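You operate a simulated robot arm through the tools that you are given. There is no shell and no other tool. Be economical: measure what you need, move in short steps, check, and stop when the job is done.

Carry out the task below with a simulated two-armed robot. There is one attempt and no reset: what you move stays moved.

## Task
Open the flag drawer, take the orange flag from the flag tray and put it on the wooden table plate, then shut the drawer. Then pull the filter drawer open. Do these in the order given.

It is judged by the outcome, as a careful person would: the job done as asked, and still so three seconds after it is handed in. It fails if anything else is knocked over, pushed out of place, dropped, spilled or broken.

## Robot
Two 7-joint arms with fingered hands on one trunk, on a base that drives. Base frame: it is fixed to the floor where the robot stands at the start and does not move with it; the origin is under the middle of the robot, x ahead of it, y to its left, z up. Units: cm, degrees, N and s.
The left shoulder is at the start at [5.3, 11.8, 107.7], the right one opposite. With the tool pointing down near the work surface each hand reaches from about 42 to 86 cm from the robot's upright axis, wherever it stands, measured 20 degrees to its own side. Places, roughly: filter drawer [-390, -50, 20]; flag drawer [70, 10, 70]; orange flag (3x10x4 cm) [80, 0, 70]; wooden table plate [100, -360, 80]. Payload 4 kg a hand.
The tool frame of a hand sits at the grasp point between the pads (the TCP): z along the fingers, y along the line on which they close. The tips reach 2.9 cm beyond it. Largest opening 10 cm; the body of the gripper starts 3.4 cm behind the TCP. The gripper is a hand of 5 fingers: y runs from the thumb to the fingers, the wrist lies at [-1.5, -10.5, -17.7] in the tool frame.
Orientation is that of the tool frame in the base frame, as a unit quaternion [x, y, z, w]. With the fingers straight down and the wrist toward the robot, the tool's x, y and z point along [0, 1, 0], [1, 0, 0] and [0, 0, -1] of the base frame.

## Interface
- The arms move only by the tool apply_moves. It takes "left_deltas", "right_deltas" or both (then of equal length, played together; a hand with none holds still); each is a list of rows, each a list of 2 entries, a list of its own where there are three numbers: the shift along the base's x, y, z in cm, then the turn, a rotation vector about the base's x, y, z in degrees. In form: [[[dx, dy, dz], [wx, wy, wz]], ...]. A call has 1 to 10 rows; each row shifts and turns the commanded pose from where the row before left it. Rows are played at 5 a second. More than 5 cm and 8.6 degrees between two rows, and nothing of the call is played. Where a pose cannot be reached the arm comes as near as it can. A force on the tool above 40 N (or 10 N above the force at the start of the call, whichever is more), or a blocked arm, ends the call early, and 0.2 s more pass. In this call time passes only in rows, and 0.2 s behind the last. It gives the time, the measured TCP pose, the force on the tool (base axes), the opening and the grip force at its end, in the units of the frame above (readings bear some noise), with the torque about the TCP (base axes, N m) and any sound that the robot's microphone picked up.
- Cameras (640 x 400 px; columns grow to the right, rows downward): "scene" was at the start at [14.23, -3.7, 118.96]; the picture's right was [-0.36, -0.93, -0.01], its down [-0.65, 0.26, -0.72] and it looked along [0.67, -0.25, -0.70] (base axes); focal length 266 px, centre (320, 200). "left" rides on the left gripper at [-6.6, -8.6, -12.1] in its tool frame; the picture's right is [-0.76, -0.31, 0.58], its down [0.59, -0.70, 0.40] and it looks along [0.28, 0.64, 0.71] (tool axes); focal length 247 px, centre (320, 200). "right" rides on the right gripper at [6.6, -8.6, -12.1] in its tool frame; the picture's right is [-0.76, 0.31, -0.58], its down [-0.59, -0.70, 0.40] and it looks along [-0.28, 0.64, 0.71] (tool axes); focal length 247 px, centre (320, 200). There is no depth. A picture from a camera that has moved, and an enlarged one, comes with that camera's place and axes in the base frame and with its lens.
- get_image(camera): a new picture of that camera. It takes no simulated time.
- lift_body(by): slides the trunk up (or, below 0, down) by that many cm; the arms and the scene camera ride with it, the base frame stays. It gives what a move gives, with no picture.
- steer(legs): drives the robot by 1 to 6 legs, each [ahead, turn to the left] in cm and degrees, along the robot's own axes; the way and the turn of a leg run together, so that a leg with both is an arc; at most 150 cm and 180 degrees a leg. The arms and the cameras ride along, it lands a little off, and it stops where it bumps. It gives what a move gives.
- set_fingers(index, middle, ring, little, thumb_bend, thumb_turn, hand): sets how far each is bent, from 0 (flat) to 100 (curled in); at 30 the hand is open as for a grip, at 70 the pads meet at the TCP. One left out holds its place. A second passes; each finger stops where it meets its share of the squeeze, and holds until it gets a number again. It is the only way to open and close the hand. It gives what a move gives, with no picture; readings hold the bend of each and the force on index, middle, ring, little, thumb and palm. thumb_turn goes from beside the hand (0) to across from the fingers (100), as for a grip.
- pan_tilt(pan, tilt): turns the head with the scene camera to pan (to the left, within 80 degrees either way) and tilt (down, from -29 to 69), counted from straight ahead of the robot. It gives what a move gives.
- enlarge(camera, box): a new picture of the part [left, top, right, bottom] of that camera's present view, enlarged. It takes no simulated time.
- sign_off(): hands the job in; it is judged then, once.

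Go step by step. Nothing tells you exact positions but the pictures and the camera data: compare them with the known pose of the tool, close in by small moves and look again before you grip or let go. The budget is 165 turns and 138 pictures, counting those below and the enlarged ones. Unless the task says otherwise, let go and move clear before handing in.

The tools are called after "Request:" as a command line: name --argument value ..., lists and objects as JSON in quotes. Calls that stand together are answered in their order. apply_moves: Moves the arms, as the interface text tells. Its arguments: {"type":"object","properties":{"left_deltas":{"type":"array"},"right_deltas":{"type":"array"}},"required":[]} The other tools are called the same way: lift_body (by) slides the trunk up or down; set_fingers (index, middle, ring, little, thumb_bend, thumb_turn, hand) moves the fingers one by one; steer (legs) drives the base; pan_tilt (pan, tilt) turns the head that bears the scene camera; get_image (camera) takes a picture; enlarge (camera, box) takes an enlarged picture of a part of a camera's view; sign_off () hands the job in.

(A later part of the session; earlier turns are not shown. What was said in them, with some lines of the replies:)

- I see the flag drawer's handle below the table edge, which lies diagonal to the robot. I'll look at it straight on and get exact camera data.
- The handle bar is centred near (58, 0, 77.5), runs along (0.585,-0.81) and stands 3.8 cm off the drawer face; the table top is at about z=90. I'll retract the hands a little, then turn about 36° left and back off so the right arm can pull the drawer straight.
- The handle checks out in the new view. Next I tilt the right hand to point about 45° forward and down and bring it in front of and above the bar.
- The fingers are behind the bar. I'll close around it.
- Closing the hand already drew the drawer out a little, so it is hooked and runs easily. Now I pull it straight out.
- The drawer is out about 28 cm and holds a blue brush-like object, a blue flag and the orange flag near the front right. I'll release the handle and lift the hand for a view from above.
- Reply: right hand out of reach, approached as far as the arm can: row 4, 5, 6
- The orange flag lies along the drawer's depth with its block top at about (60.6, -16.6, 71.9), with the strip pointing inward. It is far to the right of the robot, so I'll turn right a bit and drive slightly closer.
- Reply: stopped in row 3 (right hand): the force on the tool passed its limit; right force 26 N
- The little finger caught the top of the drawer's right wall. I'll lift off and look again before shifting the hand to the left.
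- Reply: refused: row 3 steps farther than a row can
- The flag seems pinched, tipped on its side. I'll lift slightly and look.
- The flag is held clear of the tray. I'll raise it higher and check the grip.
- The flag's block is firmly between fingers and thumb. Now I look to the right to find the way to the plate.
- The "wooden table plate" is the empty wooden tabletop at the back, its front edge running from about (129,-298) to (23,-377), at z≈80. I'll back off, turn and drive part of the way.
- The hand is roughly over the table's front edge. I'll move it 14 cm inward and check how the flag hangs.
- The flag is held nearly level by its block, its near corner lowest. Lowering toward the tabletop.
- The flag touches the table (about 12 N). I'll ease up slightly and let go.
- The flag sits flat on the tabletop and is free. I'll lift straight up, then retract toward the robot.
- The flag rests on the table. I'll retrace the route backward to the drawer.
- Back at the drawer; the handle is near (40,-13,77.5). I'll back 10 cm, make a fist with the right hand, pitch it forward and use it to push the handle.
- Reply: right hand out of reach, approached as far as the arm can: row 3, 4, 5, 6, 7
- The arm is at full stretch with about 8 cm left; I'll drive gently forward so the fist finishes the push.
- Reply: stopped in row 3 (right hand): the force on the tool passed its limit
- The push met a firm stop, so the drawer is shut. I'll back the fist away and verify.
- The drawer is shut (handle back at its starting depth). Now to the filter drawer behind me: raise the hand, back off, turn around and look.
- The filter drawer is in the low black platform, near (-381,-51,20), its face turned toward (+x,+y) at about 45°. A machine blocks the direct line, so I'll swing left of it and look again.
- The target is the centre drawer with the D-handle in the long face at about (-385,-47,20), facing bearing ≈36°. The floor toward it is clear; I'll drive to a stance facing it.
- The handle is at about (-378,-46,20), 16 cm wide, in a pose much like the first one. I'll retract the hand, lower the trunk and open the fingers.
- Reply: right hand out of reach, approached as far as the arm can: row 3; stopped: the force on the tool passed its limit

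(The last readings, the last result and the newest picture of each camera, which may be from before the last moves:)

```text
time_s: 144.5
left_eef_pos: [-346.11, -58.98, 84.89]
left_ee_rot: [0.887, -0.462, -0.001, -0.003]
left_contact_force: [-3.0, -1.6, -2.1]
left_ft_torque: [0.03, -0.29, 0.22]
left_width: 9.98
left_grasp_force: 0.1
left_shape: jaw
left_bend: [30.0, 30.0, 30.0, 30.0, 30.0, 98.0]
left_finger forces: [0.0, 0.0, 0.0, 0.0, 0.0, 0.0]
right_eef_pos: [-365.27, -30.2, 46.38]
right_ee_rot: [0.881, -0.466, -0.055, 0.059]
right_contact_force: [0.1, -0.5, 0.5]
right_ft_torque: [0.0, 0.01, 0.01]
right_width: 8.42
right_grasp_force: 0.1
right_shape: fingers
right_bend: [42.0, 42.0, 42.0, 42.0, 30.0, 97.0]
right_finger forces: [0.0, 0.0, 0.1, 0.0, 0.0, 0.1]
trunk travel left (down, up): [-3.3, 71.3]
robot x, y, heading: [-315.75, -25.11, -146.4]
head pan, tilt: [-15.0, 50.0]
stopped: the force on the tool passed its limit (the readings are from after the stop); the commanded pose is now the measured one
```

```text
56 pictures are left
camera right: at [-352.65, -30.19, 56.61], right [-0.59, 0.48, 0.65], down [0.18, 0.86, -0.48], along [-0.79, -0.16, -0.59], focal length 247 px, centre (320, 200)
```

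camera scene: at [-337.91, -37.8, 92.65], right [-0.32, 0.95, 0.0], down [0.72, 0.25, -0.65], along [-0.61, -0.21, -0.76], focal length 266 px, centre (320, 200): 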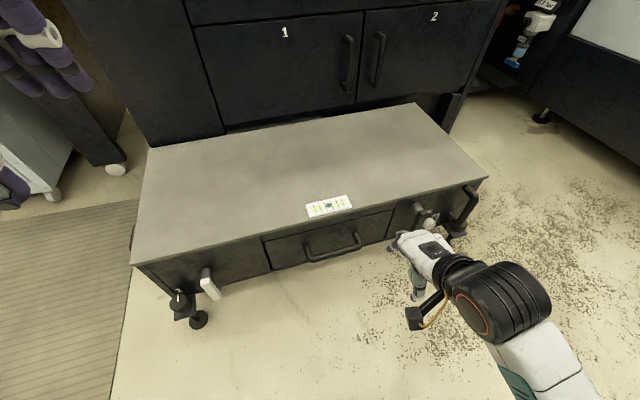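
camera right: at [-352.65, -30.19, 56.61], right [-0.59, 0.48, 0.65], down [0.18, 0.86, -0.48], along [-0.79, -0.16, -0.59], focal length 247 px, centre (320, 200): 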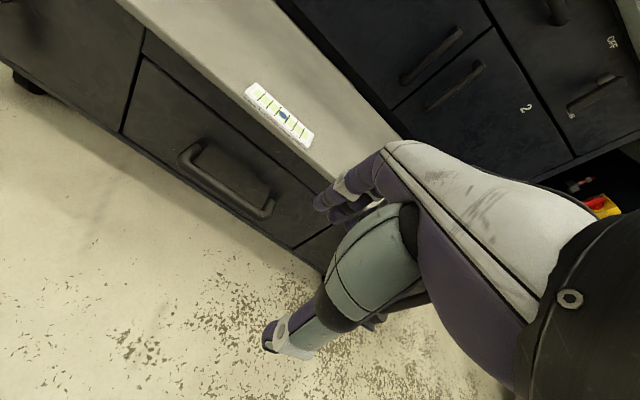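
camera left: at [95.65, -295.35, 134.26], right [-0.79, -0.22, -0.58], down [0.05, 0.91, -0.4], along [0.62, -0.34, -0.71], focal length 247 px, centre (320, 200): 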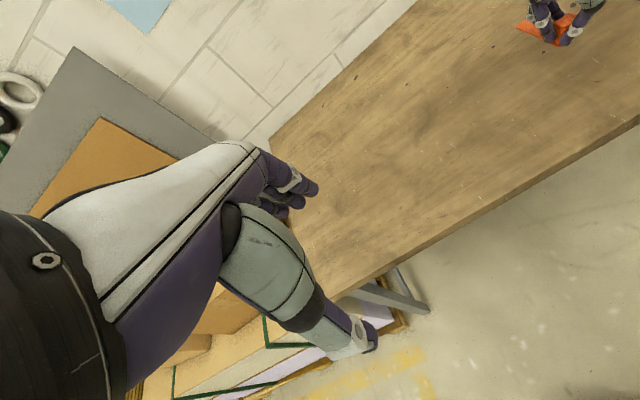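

Request:
pan_tilt --pan 40 --tilt 50

Request:
get_image --camera "scene"

```text
time_s: 145.7
left_eef_pos: [-346.16, -59.12, 84.89]
left_ee_rot: [0.886, -0.463, 0.0, -0.002]
left_contact_force: [0.9, 0.0, 0.8]
left_ft_torque: [0.01, 0.01, 0.0]
left_width: 9.97
left_grasp_force: 0.0
left_shape: jaw
left_bend: [30.0, 30.0, 30.0, 30.0, 30.0, 98.0]
left_finger forces: [0.0, 0.1, 0.0, 0.0, 0.0, 0.0]
right_eef_pos: [-365.16, -30.27, 46.31]
right_ee_rot: [0.881, -0.466, -0.055, 0.059]
right_contact_force: [-0.1, -0.4, -0.3]
right_ft_torque: [0.03, -0.02, -0.02]
right_width: 8.42
right_grasp_force: 0.0
right_shape: fingers
right_bend: [42.0, 42.0, 42.0, 42.0, 30.0, 97.0]
right_finger forces: [0.1, 0.0, 0.0, 0.0, 0.0, 0.1]
trunk travel left (down, up): [-3.3, 71.3]
robot x, y, heading: [-315.88, -25.66, -146.2]
head pan, tilt: [40.0, 50.0]
```

```text
55 pictures are left
camera scene: at [-332.77, -42.7, 92.62], right [-0.96, 0.28, 0.0], down [0.21, 0.74, -0.64], along [-0.18, -0.62, -0.77], focal length 266 px, centre (320, 200)
```

scene: 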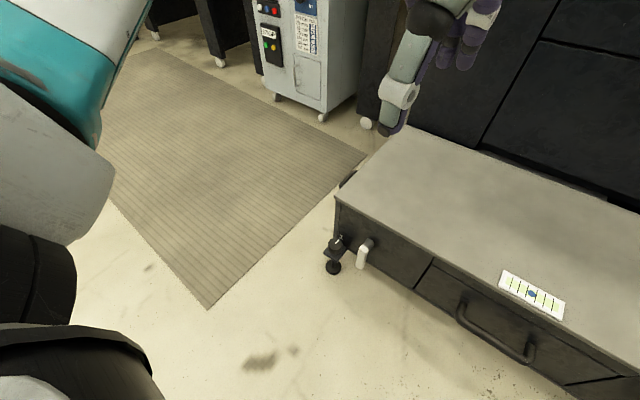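

The left arm is in free space (it likely just brushed the robot's own body). The handle triangulates to (-378,-46.8,20); I bring the right hand in front of and above it with the same tilt as before.

Request:
apply_moves --right_deltas '[[[-1.04, -2.24, -3.2], [-3.6, 5.2, 0]], [[-1.04, -2.24, -3.2], [-3.6, 5.2, 0]], [[-1.04, -2.24, -3.2], [-3.6, 5.2, 0]], [[-1.04, -2.24, -3.2], [0, 0, 0]], [[-1.04, -2.24, -3.2], [0, 0, 0]]]'

Request:
pan_tilt --pan -10 --tilt 55

Request:
get_image --camera "scene"

Request:
get_image --camera "right"

```text
time_s: 146.9
left_eef_pos: [-346.09, -59.04, 84.87]
left_ee_rot: [0.887, -0.463, 0.0, -0.003]
left_contact_force: [-0.7, -0.4, -0.8]
left_ft_torque: [-0.01, -0.04, 0.01]
left_width: 9.99
left_grasp_force: 0.0
left_shape: jaw
left_bend: [30.0, 30.0, 30.0, 30.0, 30.0, 98.0]
left_finger forces: [0.0, 0.0, 0.1, 0.0, 0.0, 0.0]
right_eef_pos: [-370.73, -41.53, 30.64]
right_ee_rot: [0.857, -0.455, -0.13, 0.205]
right_contact_force: [-0.6, 1.2, 0.2]
right_ft_torque: [0.01, -0.01, -0.02]
right_width: 8.43
right_grasp_force: 0.1
right_shape: fingers
right_bend: [42.0, 42.0, 42.0, 42.0, 30.0, 98.0]
right_finger forces: [0.0, 0.0, 0.0, 0.0, 0.1, 0.1]
trunk travel left (down, up): [-3.3, 71.3]
robot x, y, heading: [-316.49, -25.5, -146.3]
head pan, tilt: [40.0, 50.0]
```

```text
time_s: 148.1
left_eef_pos: [-346.01, -59.09, 84.87]
left_ee_rot: [0.887, -0.462, -0.001, -0.003]
left_contact_force: [-0.3, -0.4, 0.3]
left_ft_torque: [-0.03, 0.01, 0.02]
left_width: 9.98
left_grasp_force: 0.1
left_shape: jaw
left_bend: [30.0, 30.0, 30.0, 30.0, 30.0, 98.0]
left_finger forces: [0.0, 0.1, 0.0, 0.0, 0.1, 0.0]
right_eef_pos: [-370.71, -41.49, 30.67]
right_ee_rot: [0.857, -0.456, -0.13, 0.204]
right_contact_force: [0.0, 0.4, -0.1]
right_ft_torque: [-0.02, 0.03, -0.03]
right_width: 8.44
right_grasp_force: 0.0
right_shape: fingers
right_bend: [42.0, 42.0, 42.0, 42.0, 30.0, 98.0]
right_finger forces: [0.1, 0.0, 0.1, 0.0, 0.0, 0.0]
trunk travel left (down, up): [-3.3, 71.3]
robot x, y, heading: [-315.57, -25.35, -146.2]
head pan, tilt: [-10.0, 55.0]
```

```text
54 pictures are left
camera scene: at [-337.21, -38.23, 91.97], right [-0.41, 0.91, 0.0], down [0.75, 0.33, -0.57], along [-0.52, -0.23, -0.82], focal length 266 px, centre (320, 200)
```

scene: 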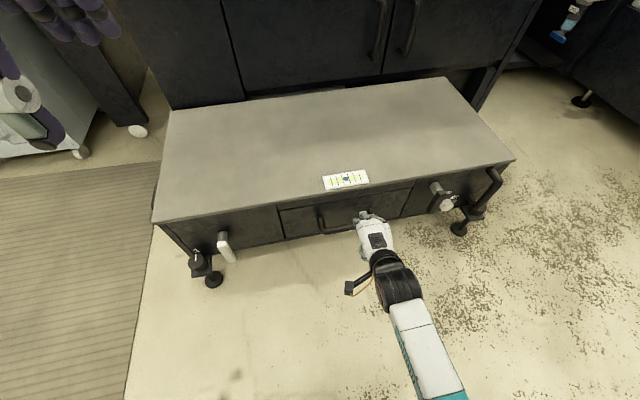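

```text
53 pictures are left
camera right: at [-355.86, -39.82, 37.0], right [-0.4, 0.61, 0.68], down [0.03, 0.75, -0.66], along [-0.91, -0.25, -0.32], focal length 247 px, centre (320, 200)
```

right: 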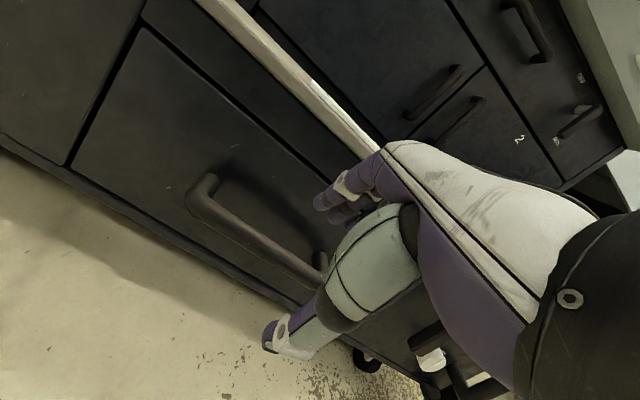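

Request:
apply_moves --right_deltas '[[[-0.9, -1.1, -2.2], [0, 0, 0]], [[-1, -1.2, -2.2], [0, 0, 0]]]'

Request:
get_image --camera "right"

Request:
enlarge --camera "scene" --box '[260, 170, 460, 300]'

```text
time_s: 148.7
left_eef_pos: [-346.02, -59.0, 84.85]
left_ee_rot: [0.887, -0.462, -0.001, -0.002]
left_contact_force: [0.4, -0.1, 0.5]
left_ft_torque: [-0.02, 0.01, 0.02]
left_width: 9.99
left_grasp_force: 0.1
left_shape: jaw
left_bend: [30.0, 30.0, 30.0, 30.0, 30.0, 98.0]
left_finger forces: [0.1, 0.1, 0.0, 0.1, 0.0, 0.0]
right_eef_pos: [-372.59, -43.75, 26.28]
right_ee_rot: [0.857, -0.456, -0.13, 0.204]
right_contact_force: [0.0, 0.9, -0.2]
right_ft_torque: [0.0, 0.01, 0.0]
right_width: 8.44
right_grasp_force: 0.0
right_shape: fingers
right_bend: [42.0, 42.0, 42.0, 42.0, 30.0, 98.0]
right_finger forces: [0.1, 0.0, 0.0, 0.1, 0.0, 0.0]
trunk travel left (down, up): [-3.3, 71.3]
robot x, y, heading: [-315.8, -25.68, -146.3]
head pan, tilt: [-10.0, 55.0]
```

```text
52 pictures are left
camera right: at [-357.75, -42.1, 32.62], right [-0.4, 0.61, 0.68], down [0.03, 0.75, -0.66], along [-0.91, -0.25, -0.32], focal length 247 px, centre (320, 200)
```

right: 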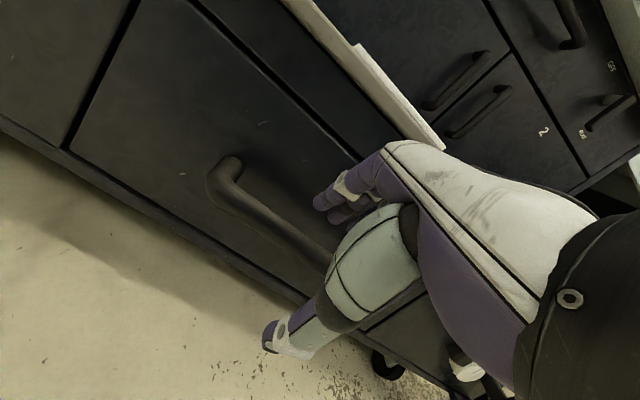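

```text
3.08 times, centred on (360, 235) of scene
camera zoom: at [-337.21, -38.22, 91.97], right [-0.4, 0.91, 0.0], down [0.75, 0.33, -0.57], along [-0.52, -0.23, -0.82], focal length 818 px, centre (197, 92)
```

zoom: 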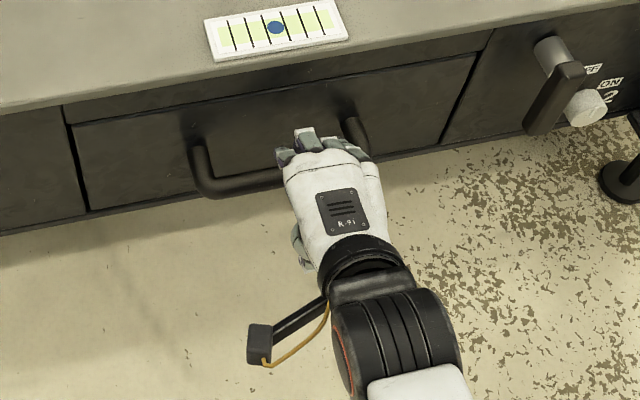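

Request:
apply_moves --right_deltas '[[[0.85, -1.23, 0], [0, 0, 0]], [[-0.7, -0.5, -1.8], [0, 0, 0]], [[-0.7, -0.5, -1.8], [0, 0, 0]], [[-0.7, -0.5, -1.8], [0, 0, 0]]]'

Request:
get_image --camera "right"

Request:
enlarge --camera "scene" --box '[260, 170, 460, 300]'

```text
time_s: 149.7
left_eef_pos: [-346.0, -58.99, 84.86]
left_ee_rot: [0.886, -0.463, -0.002, -0.002]
left_contact_force: [0.1, 0.6, -0.1]
left_ft_torque: [-0.02, 0.03, 0.03]
left_width: 10.0
left_grasp_force: 0.1
left_shape: jaw
left_bend: [30.0, 30.0, 30.0, 30.0, 30.0, 98.0]
left_finger forces: [0.1, 0.0, 0.0, 0.1, 0.0, 0.1]
right_eef_pos: [-373.74, -46.32, 21.09]
right_ee_rot: [0.856, -0.456, -0.132, 0.206]
right_contact_force: [-0.8, -2.1, 4.4]
right_ft_torque: [-0.09, 0.08, 0.0]
right_width: 8.73
right_grasp_force: 2.0
right_shape: fingers
right_bend: [40.0, 42.0, 42.0, 42.0, 30.0, 98.0]
right_finger forces: [3.6, 0.0, 0.1, 0.4, 0.0, 0.1]
trunk travel left (down, up): [-3.3, 71.3]
robot x, y, heading: [-315.99, -25.3, -146.2]
head pan, tilt: [-10.0, 55.0]
```

```text
50 pictures are left
camera right: at [-358.86, -44.77, 27.26], right [-0.4, 0.61, 0.68], down [0.02, 0.75, -0.66], along [-0.92, -0.25, -0.31], focal length 247 px, centre (320, 200)
```

right: 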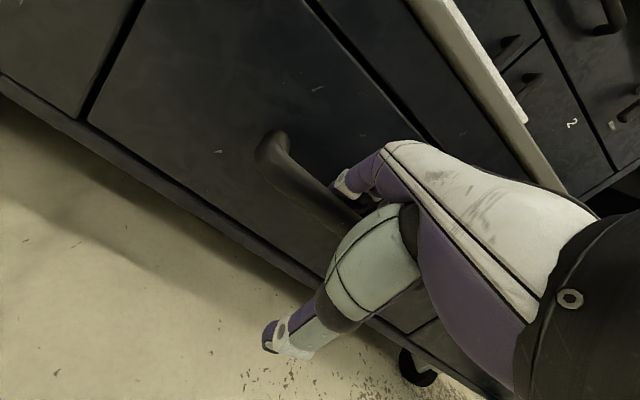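

```text
3.08 times, centred on (360, 235) of scene
camera zoom: at [-337.17, -38.21, 92.0], right [-0.4, 0.91, 0.0], down [0.75, 0.33, -0.57], along [-0.52, -0.23, -0.82], focal length 818 px, centre (197, 92)
```

zoom: 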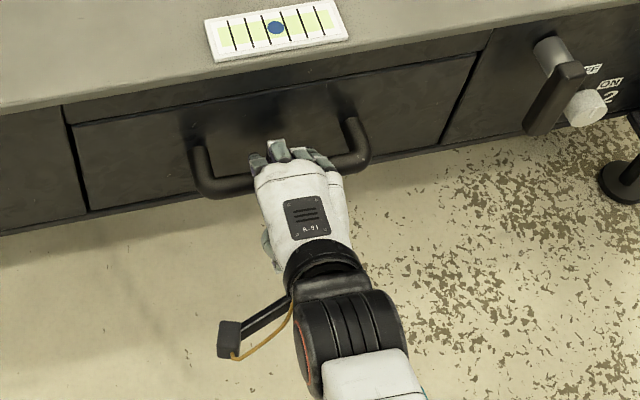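

Request:
apply_moves --right_deltas '[[[-0.5, -0.35, 0], [0, 0, 0]], [[-0.1, -0.1, -0.5], [0, 0, 0]]]'

Request:
set_fingers --hand "right" --index 75 --middle 75 --ring 75 --little 75 --thumb_bend 70

Request:
get_image --camera "right"

Request:
enlarge --camera "scene" --box '[260, 170, 460, 300]'

```text
time_s: 150.3
left_eef_pos: [-345.95, -58.98, 84.91]
left_ee_rot: [0.886, -0.463, -0.002, -0.001]
left_contact_force: [-0.3, 0.1, 0.1]
left_ft_torque: [0.03, 0.02, -0.02]
left_width: 10.0
left_grasp_force: 0.1
left_shape: jaw
left_bend: [30.0, 30.0, 30.0, 30.0, 30.0, 98.0]
left_finger forces: [0.0, 0.1, 0.0, 0.0, 0.0, 0.0]
right_eef_pos: [-374.21, -46.94, 20.16]
right_ee_rot: [0.857, -0.455, -0.13, 0.205]
right_contact_force: [-1.2, 0.0, 5.2]
right_ft_torque: [-0.01, 0.12, 0.01]
right_width: 8.56
right_grasp_force: 2.1
right_shape: fingers
right_bend: [41.0, 42.0, 42.0, 42.0, 30.0, 98.0]
right_finger forces: [2.6, 0.0, 0.1, 1.4, 0.0, 0.1]
trunk travel left (down, up): [-3.3, 71.3]
robot x, y, heading: [-316.04, -25.93, -145.9]
head pan, tilt: [-10.0, 55.0]
```

```text
time_s: 151.3
left_eef_pos: [-346.09, -59.11, 84.85]
left_ee_rot: [0.887, -0.462, 0.0, -0.003]
left_contact_force: [-0.3, 0.5, 0.2]
left_ft_torque: [-0.02, 0.02, 0.03]
left_width: 9.98
left_grasp_force: 0.0
left_shape: jaw
left_bend: [30.0, 30.0, 30.0, 30.0, 30.0, 98.0]
left_finger forces: [0.1, 0.0, 0.1, 0.0, 0.0, 0.0]
right_eef_pos: [-374.05, -46.82, 20.01]
right_ee_rot: [0.856, -0.457, -0.128, 0.203]
right_contact_force: [2.0, 2.7, -2.8]
right_ft_torque: [-0.07, -0.04, 0.04]
right_width: 0.01
right_grasp_force: 3.3
right_shape: fingers
right_bend: [75.0, 75.0, 75.0, 75.0, 69.0, 98.0]
right_finger forces: [0.0, 4.6, 0.1, 1.7, 0.0, 0.1]
trunk travel left (down, up): [-3.3, 71.3]
robot x, y, heading: [-315.93, -25.06, -145.9]
head pan, tilt: [-10.0, 55.0]
```

```text
48 pictures are left
camera right: at [-359.28, -45.24, 26.48], right [-0.41, 0.61, 0.68], down [0.03, 0.75, -0.66], along [-0.91, -0.25, -0.32], focal length 247 px, centre (320, 200)
```

right: 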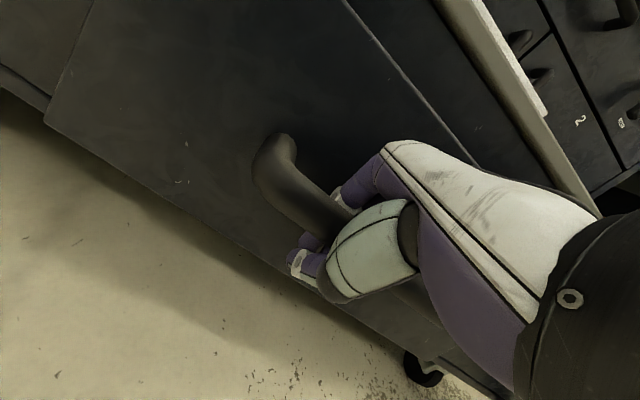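

```text
3.08 times, centred on (360, 235) of scene
camera zoom: at [-337.24, -38.23, 91.96], right [-0.4, 0.91, 0.0], down [0.75, 0.33, -0.57], along [-0.52, -0.23, -0.82], focal length 818 px, centre (197, 92)
```

zoom: 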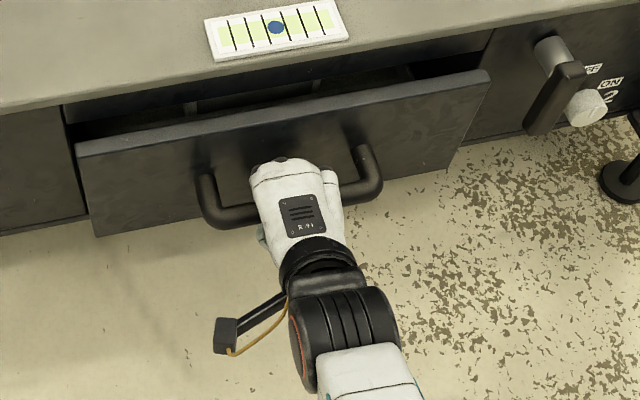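

Hooked, and the drawer is already starting out. Now I pull it straight out along its normal.

Request:
apply_moves --right_deltas '[[[1.64, 1.14, 0], [0, 0, 0]], [[2.0, 1.4, 0], [0, 0, 0]], [[2.0, 1.4, 0], [0, 0, 0]], [[2.0, 1.4, 0], [0, 0, 0]], [[2.0, 1.4, 0], [0, 0, 0]], [[2.0, 1.4, 0], [0, 0, 0]]]'

Request:
get_image --camera "scene"

```text
time_s: 152.7
left_eef_pos: [-346.03, -58.91, 84.99]
left_ee_rot: [0.886, -0.463, -0.001, -0.002]
left_contact_force: [0.0, 1.1, 0.5]
left_ft_torque: [0.02, 0.0, 0.03]
left_width: 10.0
left_grasp_force: 0.1
left_shape: jaw
left_bend: [30.0, 30.0, 30.0, 30.0, 30.0, 98.0]
left_finger forces: [0.0, 0.1, 0.0, 0.0, 0.0, 0.0]
right_eef_pos: [-362.65, -38.87, 19.73]
right_ee_rot: [0.857, -0.456, -0.13, 0.204]
right_contact_force: [0.9, 2.5, 3.9]
right_ft_torque: [0.01, 0.15, 0.03]
right_width: 0.0
right_grasp_force: 4.7
right_shape: fingers
right_bend: [75.0, 75.0, 75.0, 75.0, 69.0, 98.0]
right_finger forces: [0.0, 6.0, 0.1, 3.2, 0.0, 0.0]
trunk travel left (down, up): [-3.3, 71.3]
robot x, y, heading: [-316.23, -25.8, -146.2]
head pan, tilt: [-10.0, 55.0]
```

```text
46 pictures are left
camera scene: at [-337.2, -38.22, 91.97], right [-0.4, 0.91, 0.0], down [0.75, 0.33, -0.57], along [-0.52, -0.23, -0.82], focal length 266 px, centre (320, 200)
```

scene: 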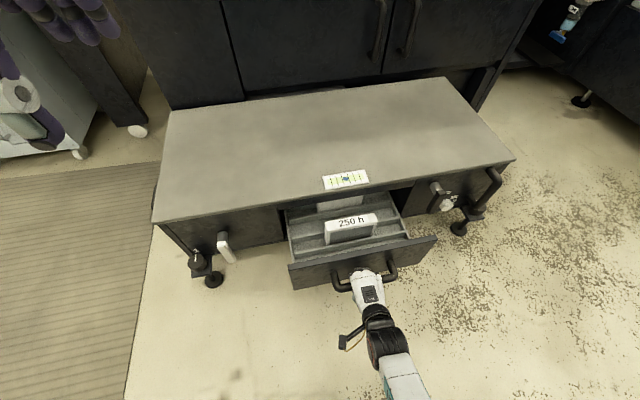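

Request:
apply_moves --right_deltas '[[[1.64, 1.14, 0], [0, 0, 0]], [[2.0, 1.4, 0], [0, 0, 0]], [[2.0, 1.4, 0], [0, 0, 0]], [[1.2, 0.85, 0], [0, 0, 0]]]'

Request:
get_image --camera "scene"

```text
time_s: 153.7
left_eef_pos: [-346.17, -58.94, 84.88]
left_ee_rot: [0.886, -0.463, 0.0, -0.003]
left_contact_force: [-0.3, 0.5, -0.2]
left_ft_torque: [0.01, -0.01, 0.03]
left_width: 9.98
left_grasp_force: 0.0
left_shape: jaw
left_bend: [30.0, 30.0, 30.0, 30.0, 30.0, 98.0]
left_finger forces: [0.0, 0.1, 0.1, 0.1, 0.1, 0.0]
right_eef_pos: [-355.52, -33.97, 20.0]
right_ee_rot: [0.856, -0.457, -0.129, 0.203]
right_contact_force: [-1.9, 1.2, -0.6]
right_ft_torque: [-0.07, -0.03, 0.09]
right_width: 0.0
right_grasp_force: 4.0
right_shape: fingers
right_bend: [75.0, 75.0, 75.0, 75.0, 69.0, 98.0]
right_finger forces: [0.0, 3.7, 0.0, 3.4, 0.0, 0.0]
trunk travel left (down, up): [-3.3, 71.3]
robot x, y, heading: [-316.14, -24.99, -146.3]
head pan, tilt: [-10.0, 55.0]
```

```text
45 pictures are left
camera scene: at [-337.22, -38.22, 91.97], right [-0.4, 0.91, 0.0], down [0.75, 0.33, -0.57], along [-0.52, -0.23, -0.82], focal length 266 px, centre (320, 200)
```

scene: 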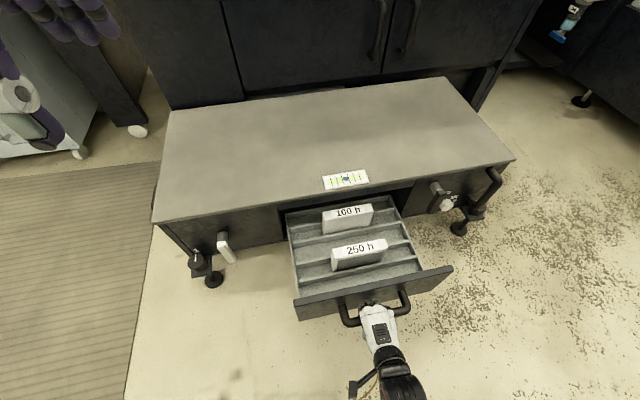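

The drawer is well open (about 25 cm, both filters visible). I'll release and withdraw upward.

Request:
set_fingers --hand "right" --index 42 --middle 42 --ring 42 --little 42 --thumb_bend 30

Request:
apply_moves --right_deltas '[[[0.5, 0.35, 1.5], [0, 0, 0]], [[0.7, 0.5, 2], [0, 0, 0]], [[0.7, 0.5, 2], [0, 0, 0]], [[0.7, 0.5, 3], [0, 0, 0]], [[0.5, 0.3, 4], [0, 0, 0]], [[0, 0, 4], [0, 0, 0]], [[0, 0, 4], [0, 0, 0]]]'

Request:
get_image --camera "scene"

```text
time_s: 154.7
left_eef_pos: [-345.99, -59.03, 85.0]
left_ee_rot: [0.887, -0.463, -0.001, -0.001]
left_contact_force: [0.0, -0.2, 0.5]
left_ft_torque: [0.01, -0.05, -0.02]
left_width: 9.97
left_grasp_force: 0.1
left_shape: jaw
left_bend: [30.0, 30.0, 30.0, 30.0, 30.0, 98.0]
left_finger forces: [0.0, 0.0, 0.1, 0.1, 0.0, 0.1]
right_eef_pos: [-355.69, -34.05, 20.04]
right_ee_rot: [0.856, -0.456, -0.13, 0.205]
right_contact_force: [-2.5, -2.2, 1.9]
right_ft_torque: [0.01, -0.01, 0.02]
right_width: 8.56
right_grasp_force: 1.8
right_shape: fingers
right_bend: [41.0, 42.0, 42.0, 42.0, 30.0, 98.0]
right_finger forces: [2.2, 0.1, 0.0, 1.2, 0.1, 0.0]
trunk travel left (down, up): [-3.3, 71.3]
robot x, y, heading: [-316.0, -25.3, -146.0]
head pan, tilt: [-10.0, 55.0]
```

```text
time_s: 156.3
left_eef_pos: [-346.2, -58.97, 84.85]
left_ee_rot: [0.886, -0.464, -0.001, -0.002]
left_contact_force: [0.2, 0.2, -0.3]
left_ft_torque: [-0.01, 0.03, 0.03]
left_width: 9.97
left_grasp_force: 0.0
left_shape: jaw
left_bend: [30.0, 30.0, 30.0, 30.0, 30.0, 98.0]
left_finger forces: [0.0, 0.0, 0.0, 0.0, 0.1, 0.1]
right_eef_pos: [-352.47, -31.69, 40.8]
right_ee_rot: [0.856, -0.457, -0.131, 0.204]
right_contact_force: [-0.6, -0.4, 0.4]
right_ft_torque: [0.01, 0.0, 0.01]
right_width: 8.45
right_grasp_force: 0.1
right_shape: fingers
right_bend: [42.0, 42.0, 42.0, 42.0, 30.0, 98.0]
right_finger forces: [0.0, 0.0, 0.0, 0.0, 0.0, 0.1]
trunk travel left (down, up): [-3.3, 71.3]
robot x, y, heading: [-316.0, -25.18, -146.2]
head pan, tilt: [-10.0, 55.0]
```

```text
44 pictures are left
camera scene: at [-337.21, -38.22, 91.98], right [-0.4, 0.91, 0.0], down [0.75, 0.33, -0.57], along [-0.52, -0.23, -0.82], focal length 266 px, centre (320, 200)
```

scene: 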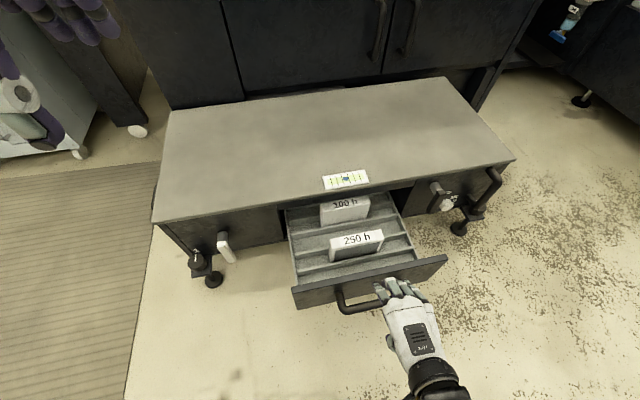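

Opening the fingers nudged the drawer back about 2 cm. I'll re-hook along the same path and draw it further by backing the robot a little.

Request:
apply_moves --right_deltas '[[[0, 0, -4], [0, 0, 0]], [[0, 0, -4], [0, 0, 0]], [[-0.5, -0.3, -4], [0, 0, 0]], [[-0.7, -0.5, -3], [0, 0, 0]], [[-0.9, -0.65, -2], [0, 0, 0]], [[-0.9, -0.65, -2], [0, 0, 0]], [[-0.5, -0.35, -1.5], [0, 0, 0]]]'

Request:
enlarge --camera "scene" --box '[270, 200, 470, 330]'

```text
time_s: 157.9
left_eef_pos: [-346.1, -58.99, 85.0]
left_ee_rot: [0.887, -0.463, 0.0, -0.002]
left_contact_force: [0.3, -0.2, -0.7]
left_ft_torque: [0.02, -0.03, 0.03]
left_width: 10.01
left_grasp_force: 0.1
left_shape: jaw
left_bend: [30.0, 30.0, 30.0, 30.0, 30.0, 98.0]
left_finger forces: [0.0, 0.0, 0.1, 0.0, 0.0, 0.0]
right_eef_pos: [-356.25, -34.4, 20.01]
right_ee_rot: [0.856, -0.456, -0.131, 0.204]
right_contact_force: [1.8, 0.5, 0.8]
right_ft_torque: [-0.02, 0.0, 0.01]
right_width: 8.29
right_grasp_force: 1.8
right_shape: fingers
right_bend: [43.0, 43.0, 42.0, 42.0, 30.0, 98.0]
right_finger forces: [2.5, 0.8, 0.2, 0.2, 0.0, 0.0]
trunk travel left (down, up): [-3.3, 71.3]
robot x, y, heading: [-315.76, -25.51, -146.0]
head pan, tilt: [-10.0, 55.0]
```

```text
3.08 times, centred on (370, 265) of scene
camera zoom: at [-337.21, -38.22, 91.98], right [-0.4, 0.91, 0.0], down [0.75, 0.33, -0.57], along [-0.52, -0.23, -0.82], focal length 818 px, centre (166, 0)
```

zoom: 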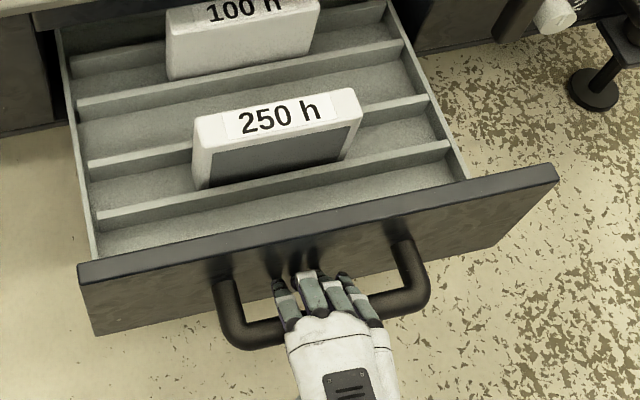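

Request:
set_fingers --hand "right" --index 62 --middle 62 --ring 62 --little 62

Request:
steer --legs '[[-4, 0]]'

Request:
get_image --camera "scene"

```text
time_s: 158.9
left_eef_pos: [-346.06, -59.04, 84.91]
left_ee_rot: [0.886, -0.463, -0.001, -0.003]
left_contact_force: [0.5, 0.3, 0.2]
left_ft_torque: [0.02, 0.0, 0.02]
left_width: 9.98
left_grasp_force: 0.1
left_shape: jaw
left_bend: [30.0, 30.0, 30.0, 30.0, 30.0, 98.0]
left_finger forces: [0.1, 0.0, 0.0, 0.0, 0.0, 0.1]
right_eef_pos: [-356.01, -34.34, 19.89]
right_ee_rot: [0.857, -0.456, -0.13, 0.203]
right_contact_force: [-1.6, 0.1, 1.6]
right_ft_torque: [0.08, 0.03, 0.05]
right_width: 6.03
right_grasp_force: 1.3
right_shape: fingers
right_bend: [62.0, 62.0, 62.0, 61.0, 30.0, 98.0]
right_finger forces: [0.1, 0.1, 0.1, 1.6, 0.1, 0.0]
trunk travel left (down, up): [-3.3, 71.3]
robot x, y, heading: [-315.85, -25.51, -146.2]
head pan, tilt: [-10.0, 55.0]
```

```text
time_s: 159.8
left_eef_pos: [-342.5, -56.68, 84.8]
left_ee_rot: [0.887, -0.461, -0.001, -0.003]
left_contact_force: [-0.3, -0.7, -1.0]
left_ft_torque: [0.02, 0.01, 0.03]
left_width: 10.0
left_grasp_force: 0.0
left_shape: jaw
left_bend: [30.0, 30.0, 30.0, 30.0, 30.0, 98.0]
left_finger forces: [0.1, 0.0, 0.1, 0.1, 0.0, 0.0]
right_eef_pos: [-352.46, -31.97, 19.91]
right_ee_rot: [0.857, -0.456, -0.13, 0.203]
right_contact_force: [1.7, 3.3, -0.2]
right_ft_torque: [-0.1, 0.03, -0.07]
right_width: 6.03
right_grasp_force: 2.0
right_shape: fingers
right_bend: [62.0, 64.0, 62.0, 62.0, 30.0, 98.0]
right_finger forces: [0.0, 3.6, 0.0, 0.6, 0.0, 0.0]
trunk travel left (down, up): [-3.3, 71.3]
robot x, y, heading: [-312.19, -22.62, -146.2]
head pan, tilt: [-10.0, 55.0]
```

```text
42 pictures are left
camera scene: at [-333.69, -35.86, 91.96], right [-0.4, 0.91, 0.0], down [0.75, 0.33, -0.57], along [-0.52, -0.23, -0.82], focal length 266 px, centre (320, 200)
```

scene: 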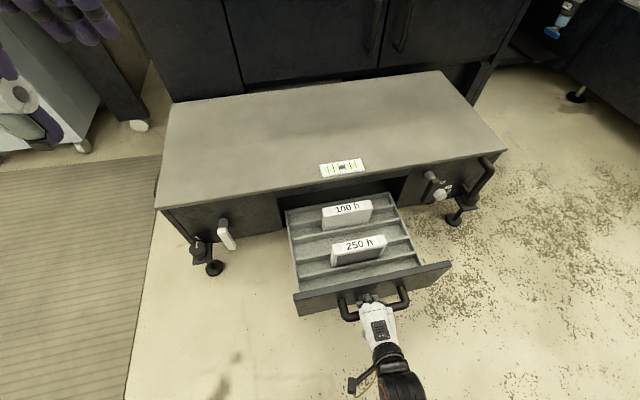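

Request:
steer --legs '[[-3, 0]]'

Request:
set_fingers --hand "right" --index 46 --middle 46 --ring 46 --little 46

Request:
apply_moves --right_deltas '[[[0.5, 0.35, 1.5], [0, 0, 0]], [[0.8, 0.55, 2], [0, 0, 0]], [[0.8, 0.55, 2], [0, 0, 0]], [[0.8, 0.5, 3], [0, 0, 0]], [[0.5, 0.3, 4], [0, 0, 0]], [[0, 0, 4], [0, 0, 0]], [[0, 0, 4], [0, 0, 0]]]'

Request:
get_image --camera "scene"

```text
time_s: 160.6
left_eef_pos: [-339.94, -54.97, 84.92]
left_ee_rot: [0.888, -0.46, -0.001, -0.002]
left_contact_force: [0.0, 0.1, -0.2]
left_ft_torque: [-0.02, 0.0, -0.01]
left_width: 10.01
left_grasp_force: 0.2
left_shape: jaw
left_bend: [30.0, 30.0, 30.0, 30.0, 30.0, 98.0]
left_finger forces: [0.0, 0.1, 0.0, 0.0, 0.0, 0.0]
right_eef_pos: [-350.37, -30.64, 20.29]
right_ee_rot: [0.855, -0.455, -0.133, 0.21]
right_contact_force: [-21.3, -14.6, 14.7]
right_ft_torque: [0.39, -0.14, 0.62]
right_width: 6.75
right_grasp_force: 14.1
right_shape: fingers
right_bend: [56.0, 62.0, 62.0, 54.0, 30.0, 98.0]
right_finger forces: [11.9, 0.0, 0.5, 16.9, 0.0, 0.0]
trunk travel left (down, up): [-3.3, 71.3]
robot x, y, heading: [-309.82, -21.37, -146.3]
head pan, tilt: [-10.0, 55.0]
```

```text
time_s: 161.6
left_eef_pos: [-339.98, -55.13, 84.81]
left_ee_rot: [0.887, -0.461, 0.0, -0.002]
left_contact_force: [-0.2, -0.4, 0.0]
left_ft_torque: [0.04, 0.01, -0.03]
left_width: 9.98
left_grasp_force: 0.1
left_shape: jaw
left_bend: [30.0, 30.0, 30.0, 30.0, 30.0, 98.0]
left_finger forces: [0.0, 0.0, 0.0, 0.1, 0.0, 0.0]
right_eef_pos: [-350.38, -30.76, 20.16]
right_ee_rot: [0.855, -0.455, -0.132, 0.209]
right_contact_force: [3.0, 1.7, -1.4]
right_ft_torque: [0.07, -0.04, 0.02]
right_width: 7.72
right_grasp_force: 1.4
right_shape: fingers
right_bend: [47.0, 47.0, 47.0, 46.0, 30.0, 98.0]
right_finger forces: [1.3, 1.2, 0.5, 0.0, 0.0, 0.0]
trunk travel left (down, up): [-3.3, 71.3]
robot x, y, heading: [-310.2, -21.2, -146.3]
head pan, tilt: [-10.0, 55.0]
```

```text
time_s: 163.2
left_eef_pos: [-339.92, -55.11, 84.92]
left_ee_rot: [0.887, -0.461, 0.0, -0.002]
left_contact_force: [0.3, -0.3, 0.1]
left_ft_torque: [0.0, -0.02, 0.0]
left_width: 9.99
left_grasp_force: 0.0
left_shape: jaw
left_bend: [30.0, 30.0, 30.0, 30.0, 30.0, 98.0]
left_finger forces: [0.0, 0.0, 0.0, 0.0, 0.1, 0.1]
right_eef_pos: [-347.09, -28.13, 40.75]
right_ee_rot: [0.856, -0.455, -0.132, 0.208]
right_contact_force: [0.3, -0.3, 0.4]
right_ft_torque: [0.0, 0.0, 0.04]
right_width: 7.95
right_grasp_force: 0.1
right_shape: fingers
right_bend: [46.0, 46.0, 46.0, 46.0, 30.0, 98.0]
right_finger forces: [0.0, 0.0, 0.0, 0.1, 0.0, 0.1]
trunk travel left (down, up): [-3.3, 71.3]
robot x, y, heading: [-309.86, -21.58, -146.2]
head pan, tilt: [-10.0, 55.0]
```

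```text
41 pictures are left
camera scene: at [-331.18, -34.19, 91.97], right [-0.4, 0.91, 0.0], down [0.75, 0.33, -0.57], along [-0.52, -0.23, -0.82], focal length 266 px, centre (320, 200)
```

scene: 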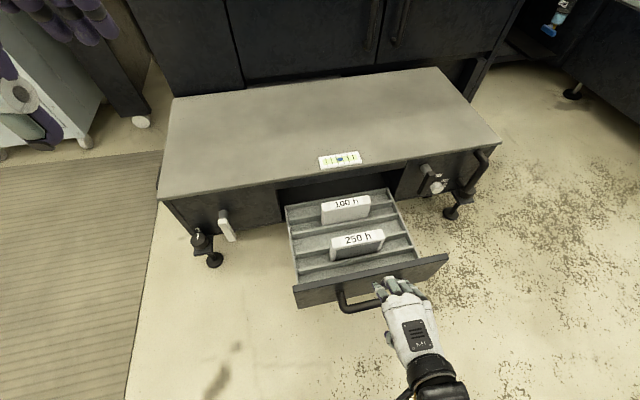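

The filter drawer was drawn to its stop and stands open, the flag is on the tabletop, the flag drawer is shut, and both hands are clear. I'm handing in.

Request:
sign_off

```text
The job is handed in.
```

The orange flag is on the wooden tabletop, the flag drawer is shut, and the filter drawer is open nearly to its stop. All steps were done in the order given, and both hands are clear.

While I was reaching for the flag, the little finger pressed down on the top of the flag drawer's right side wall, with about 26 N. I saw nothing knocked over or dropped.
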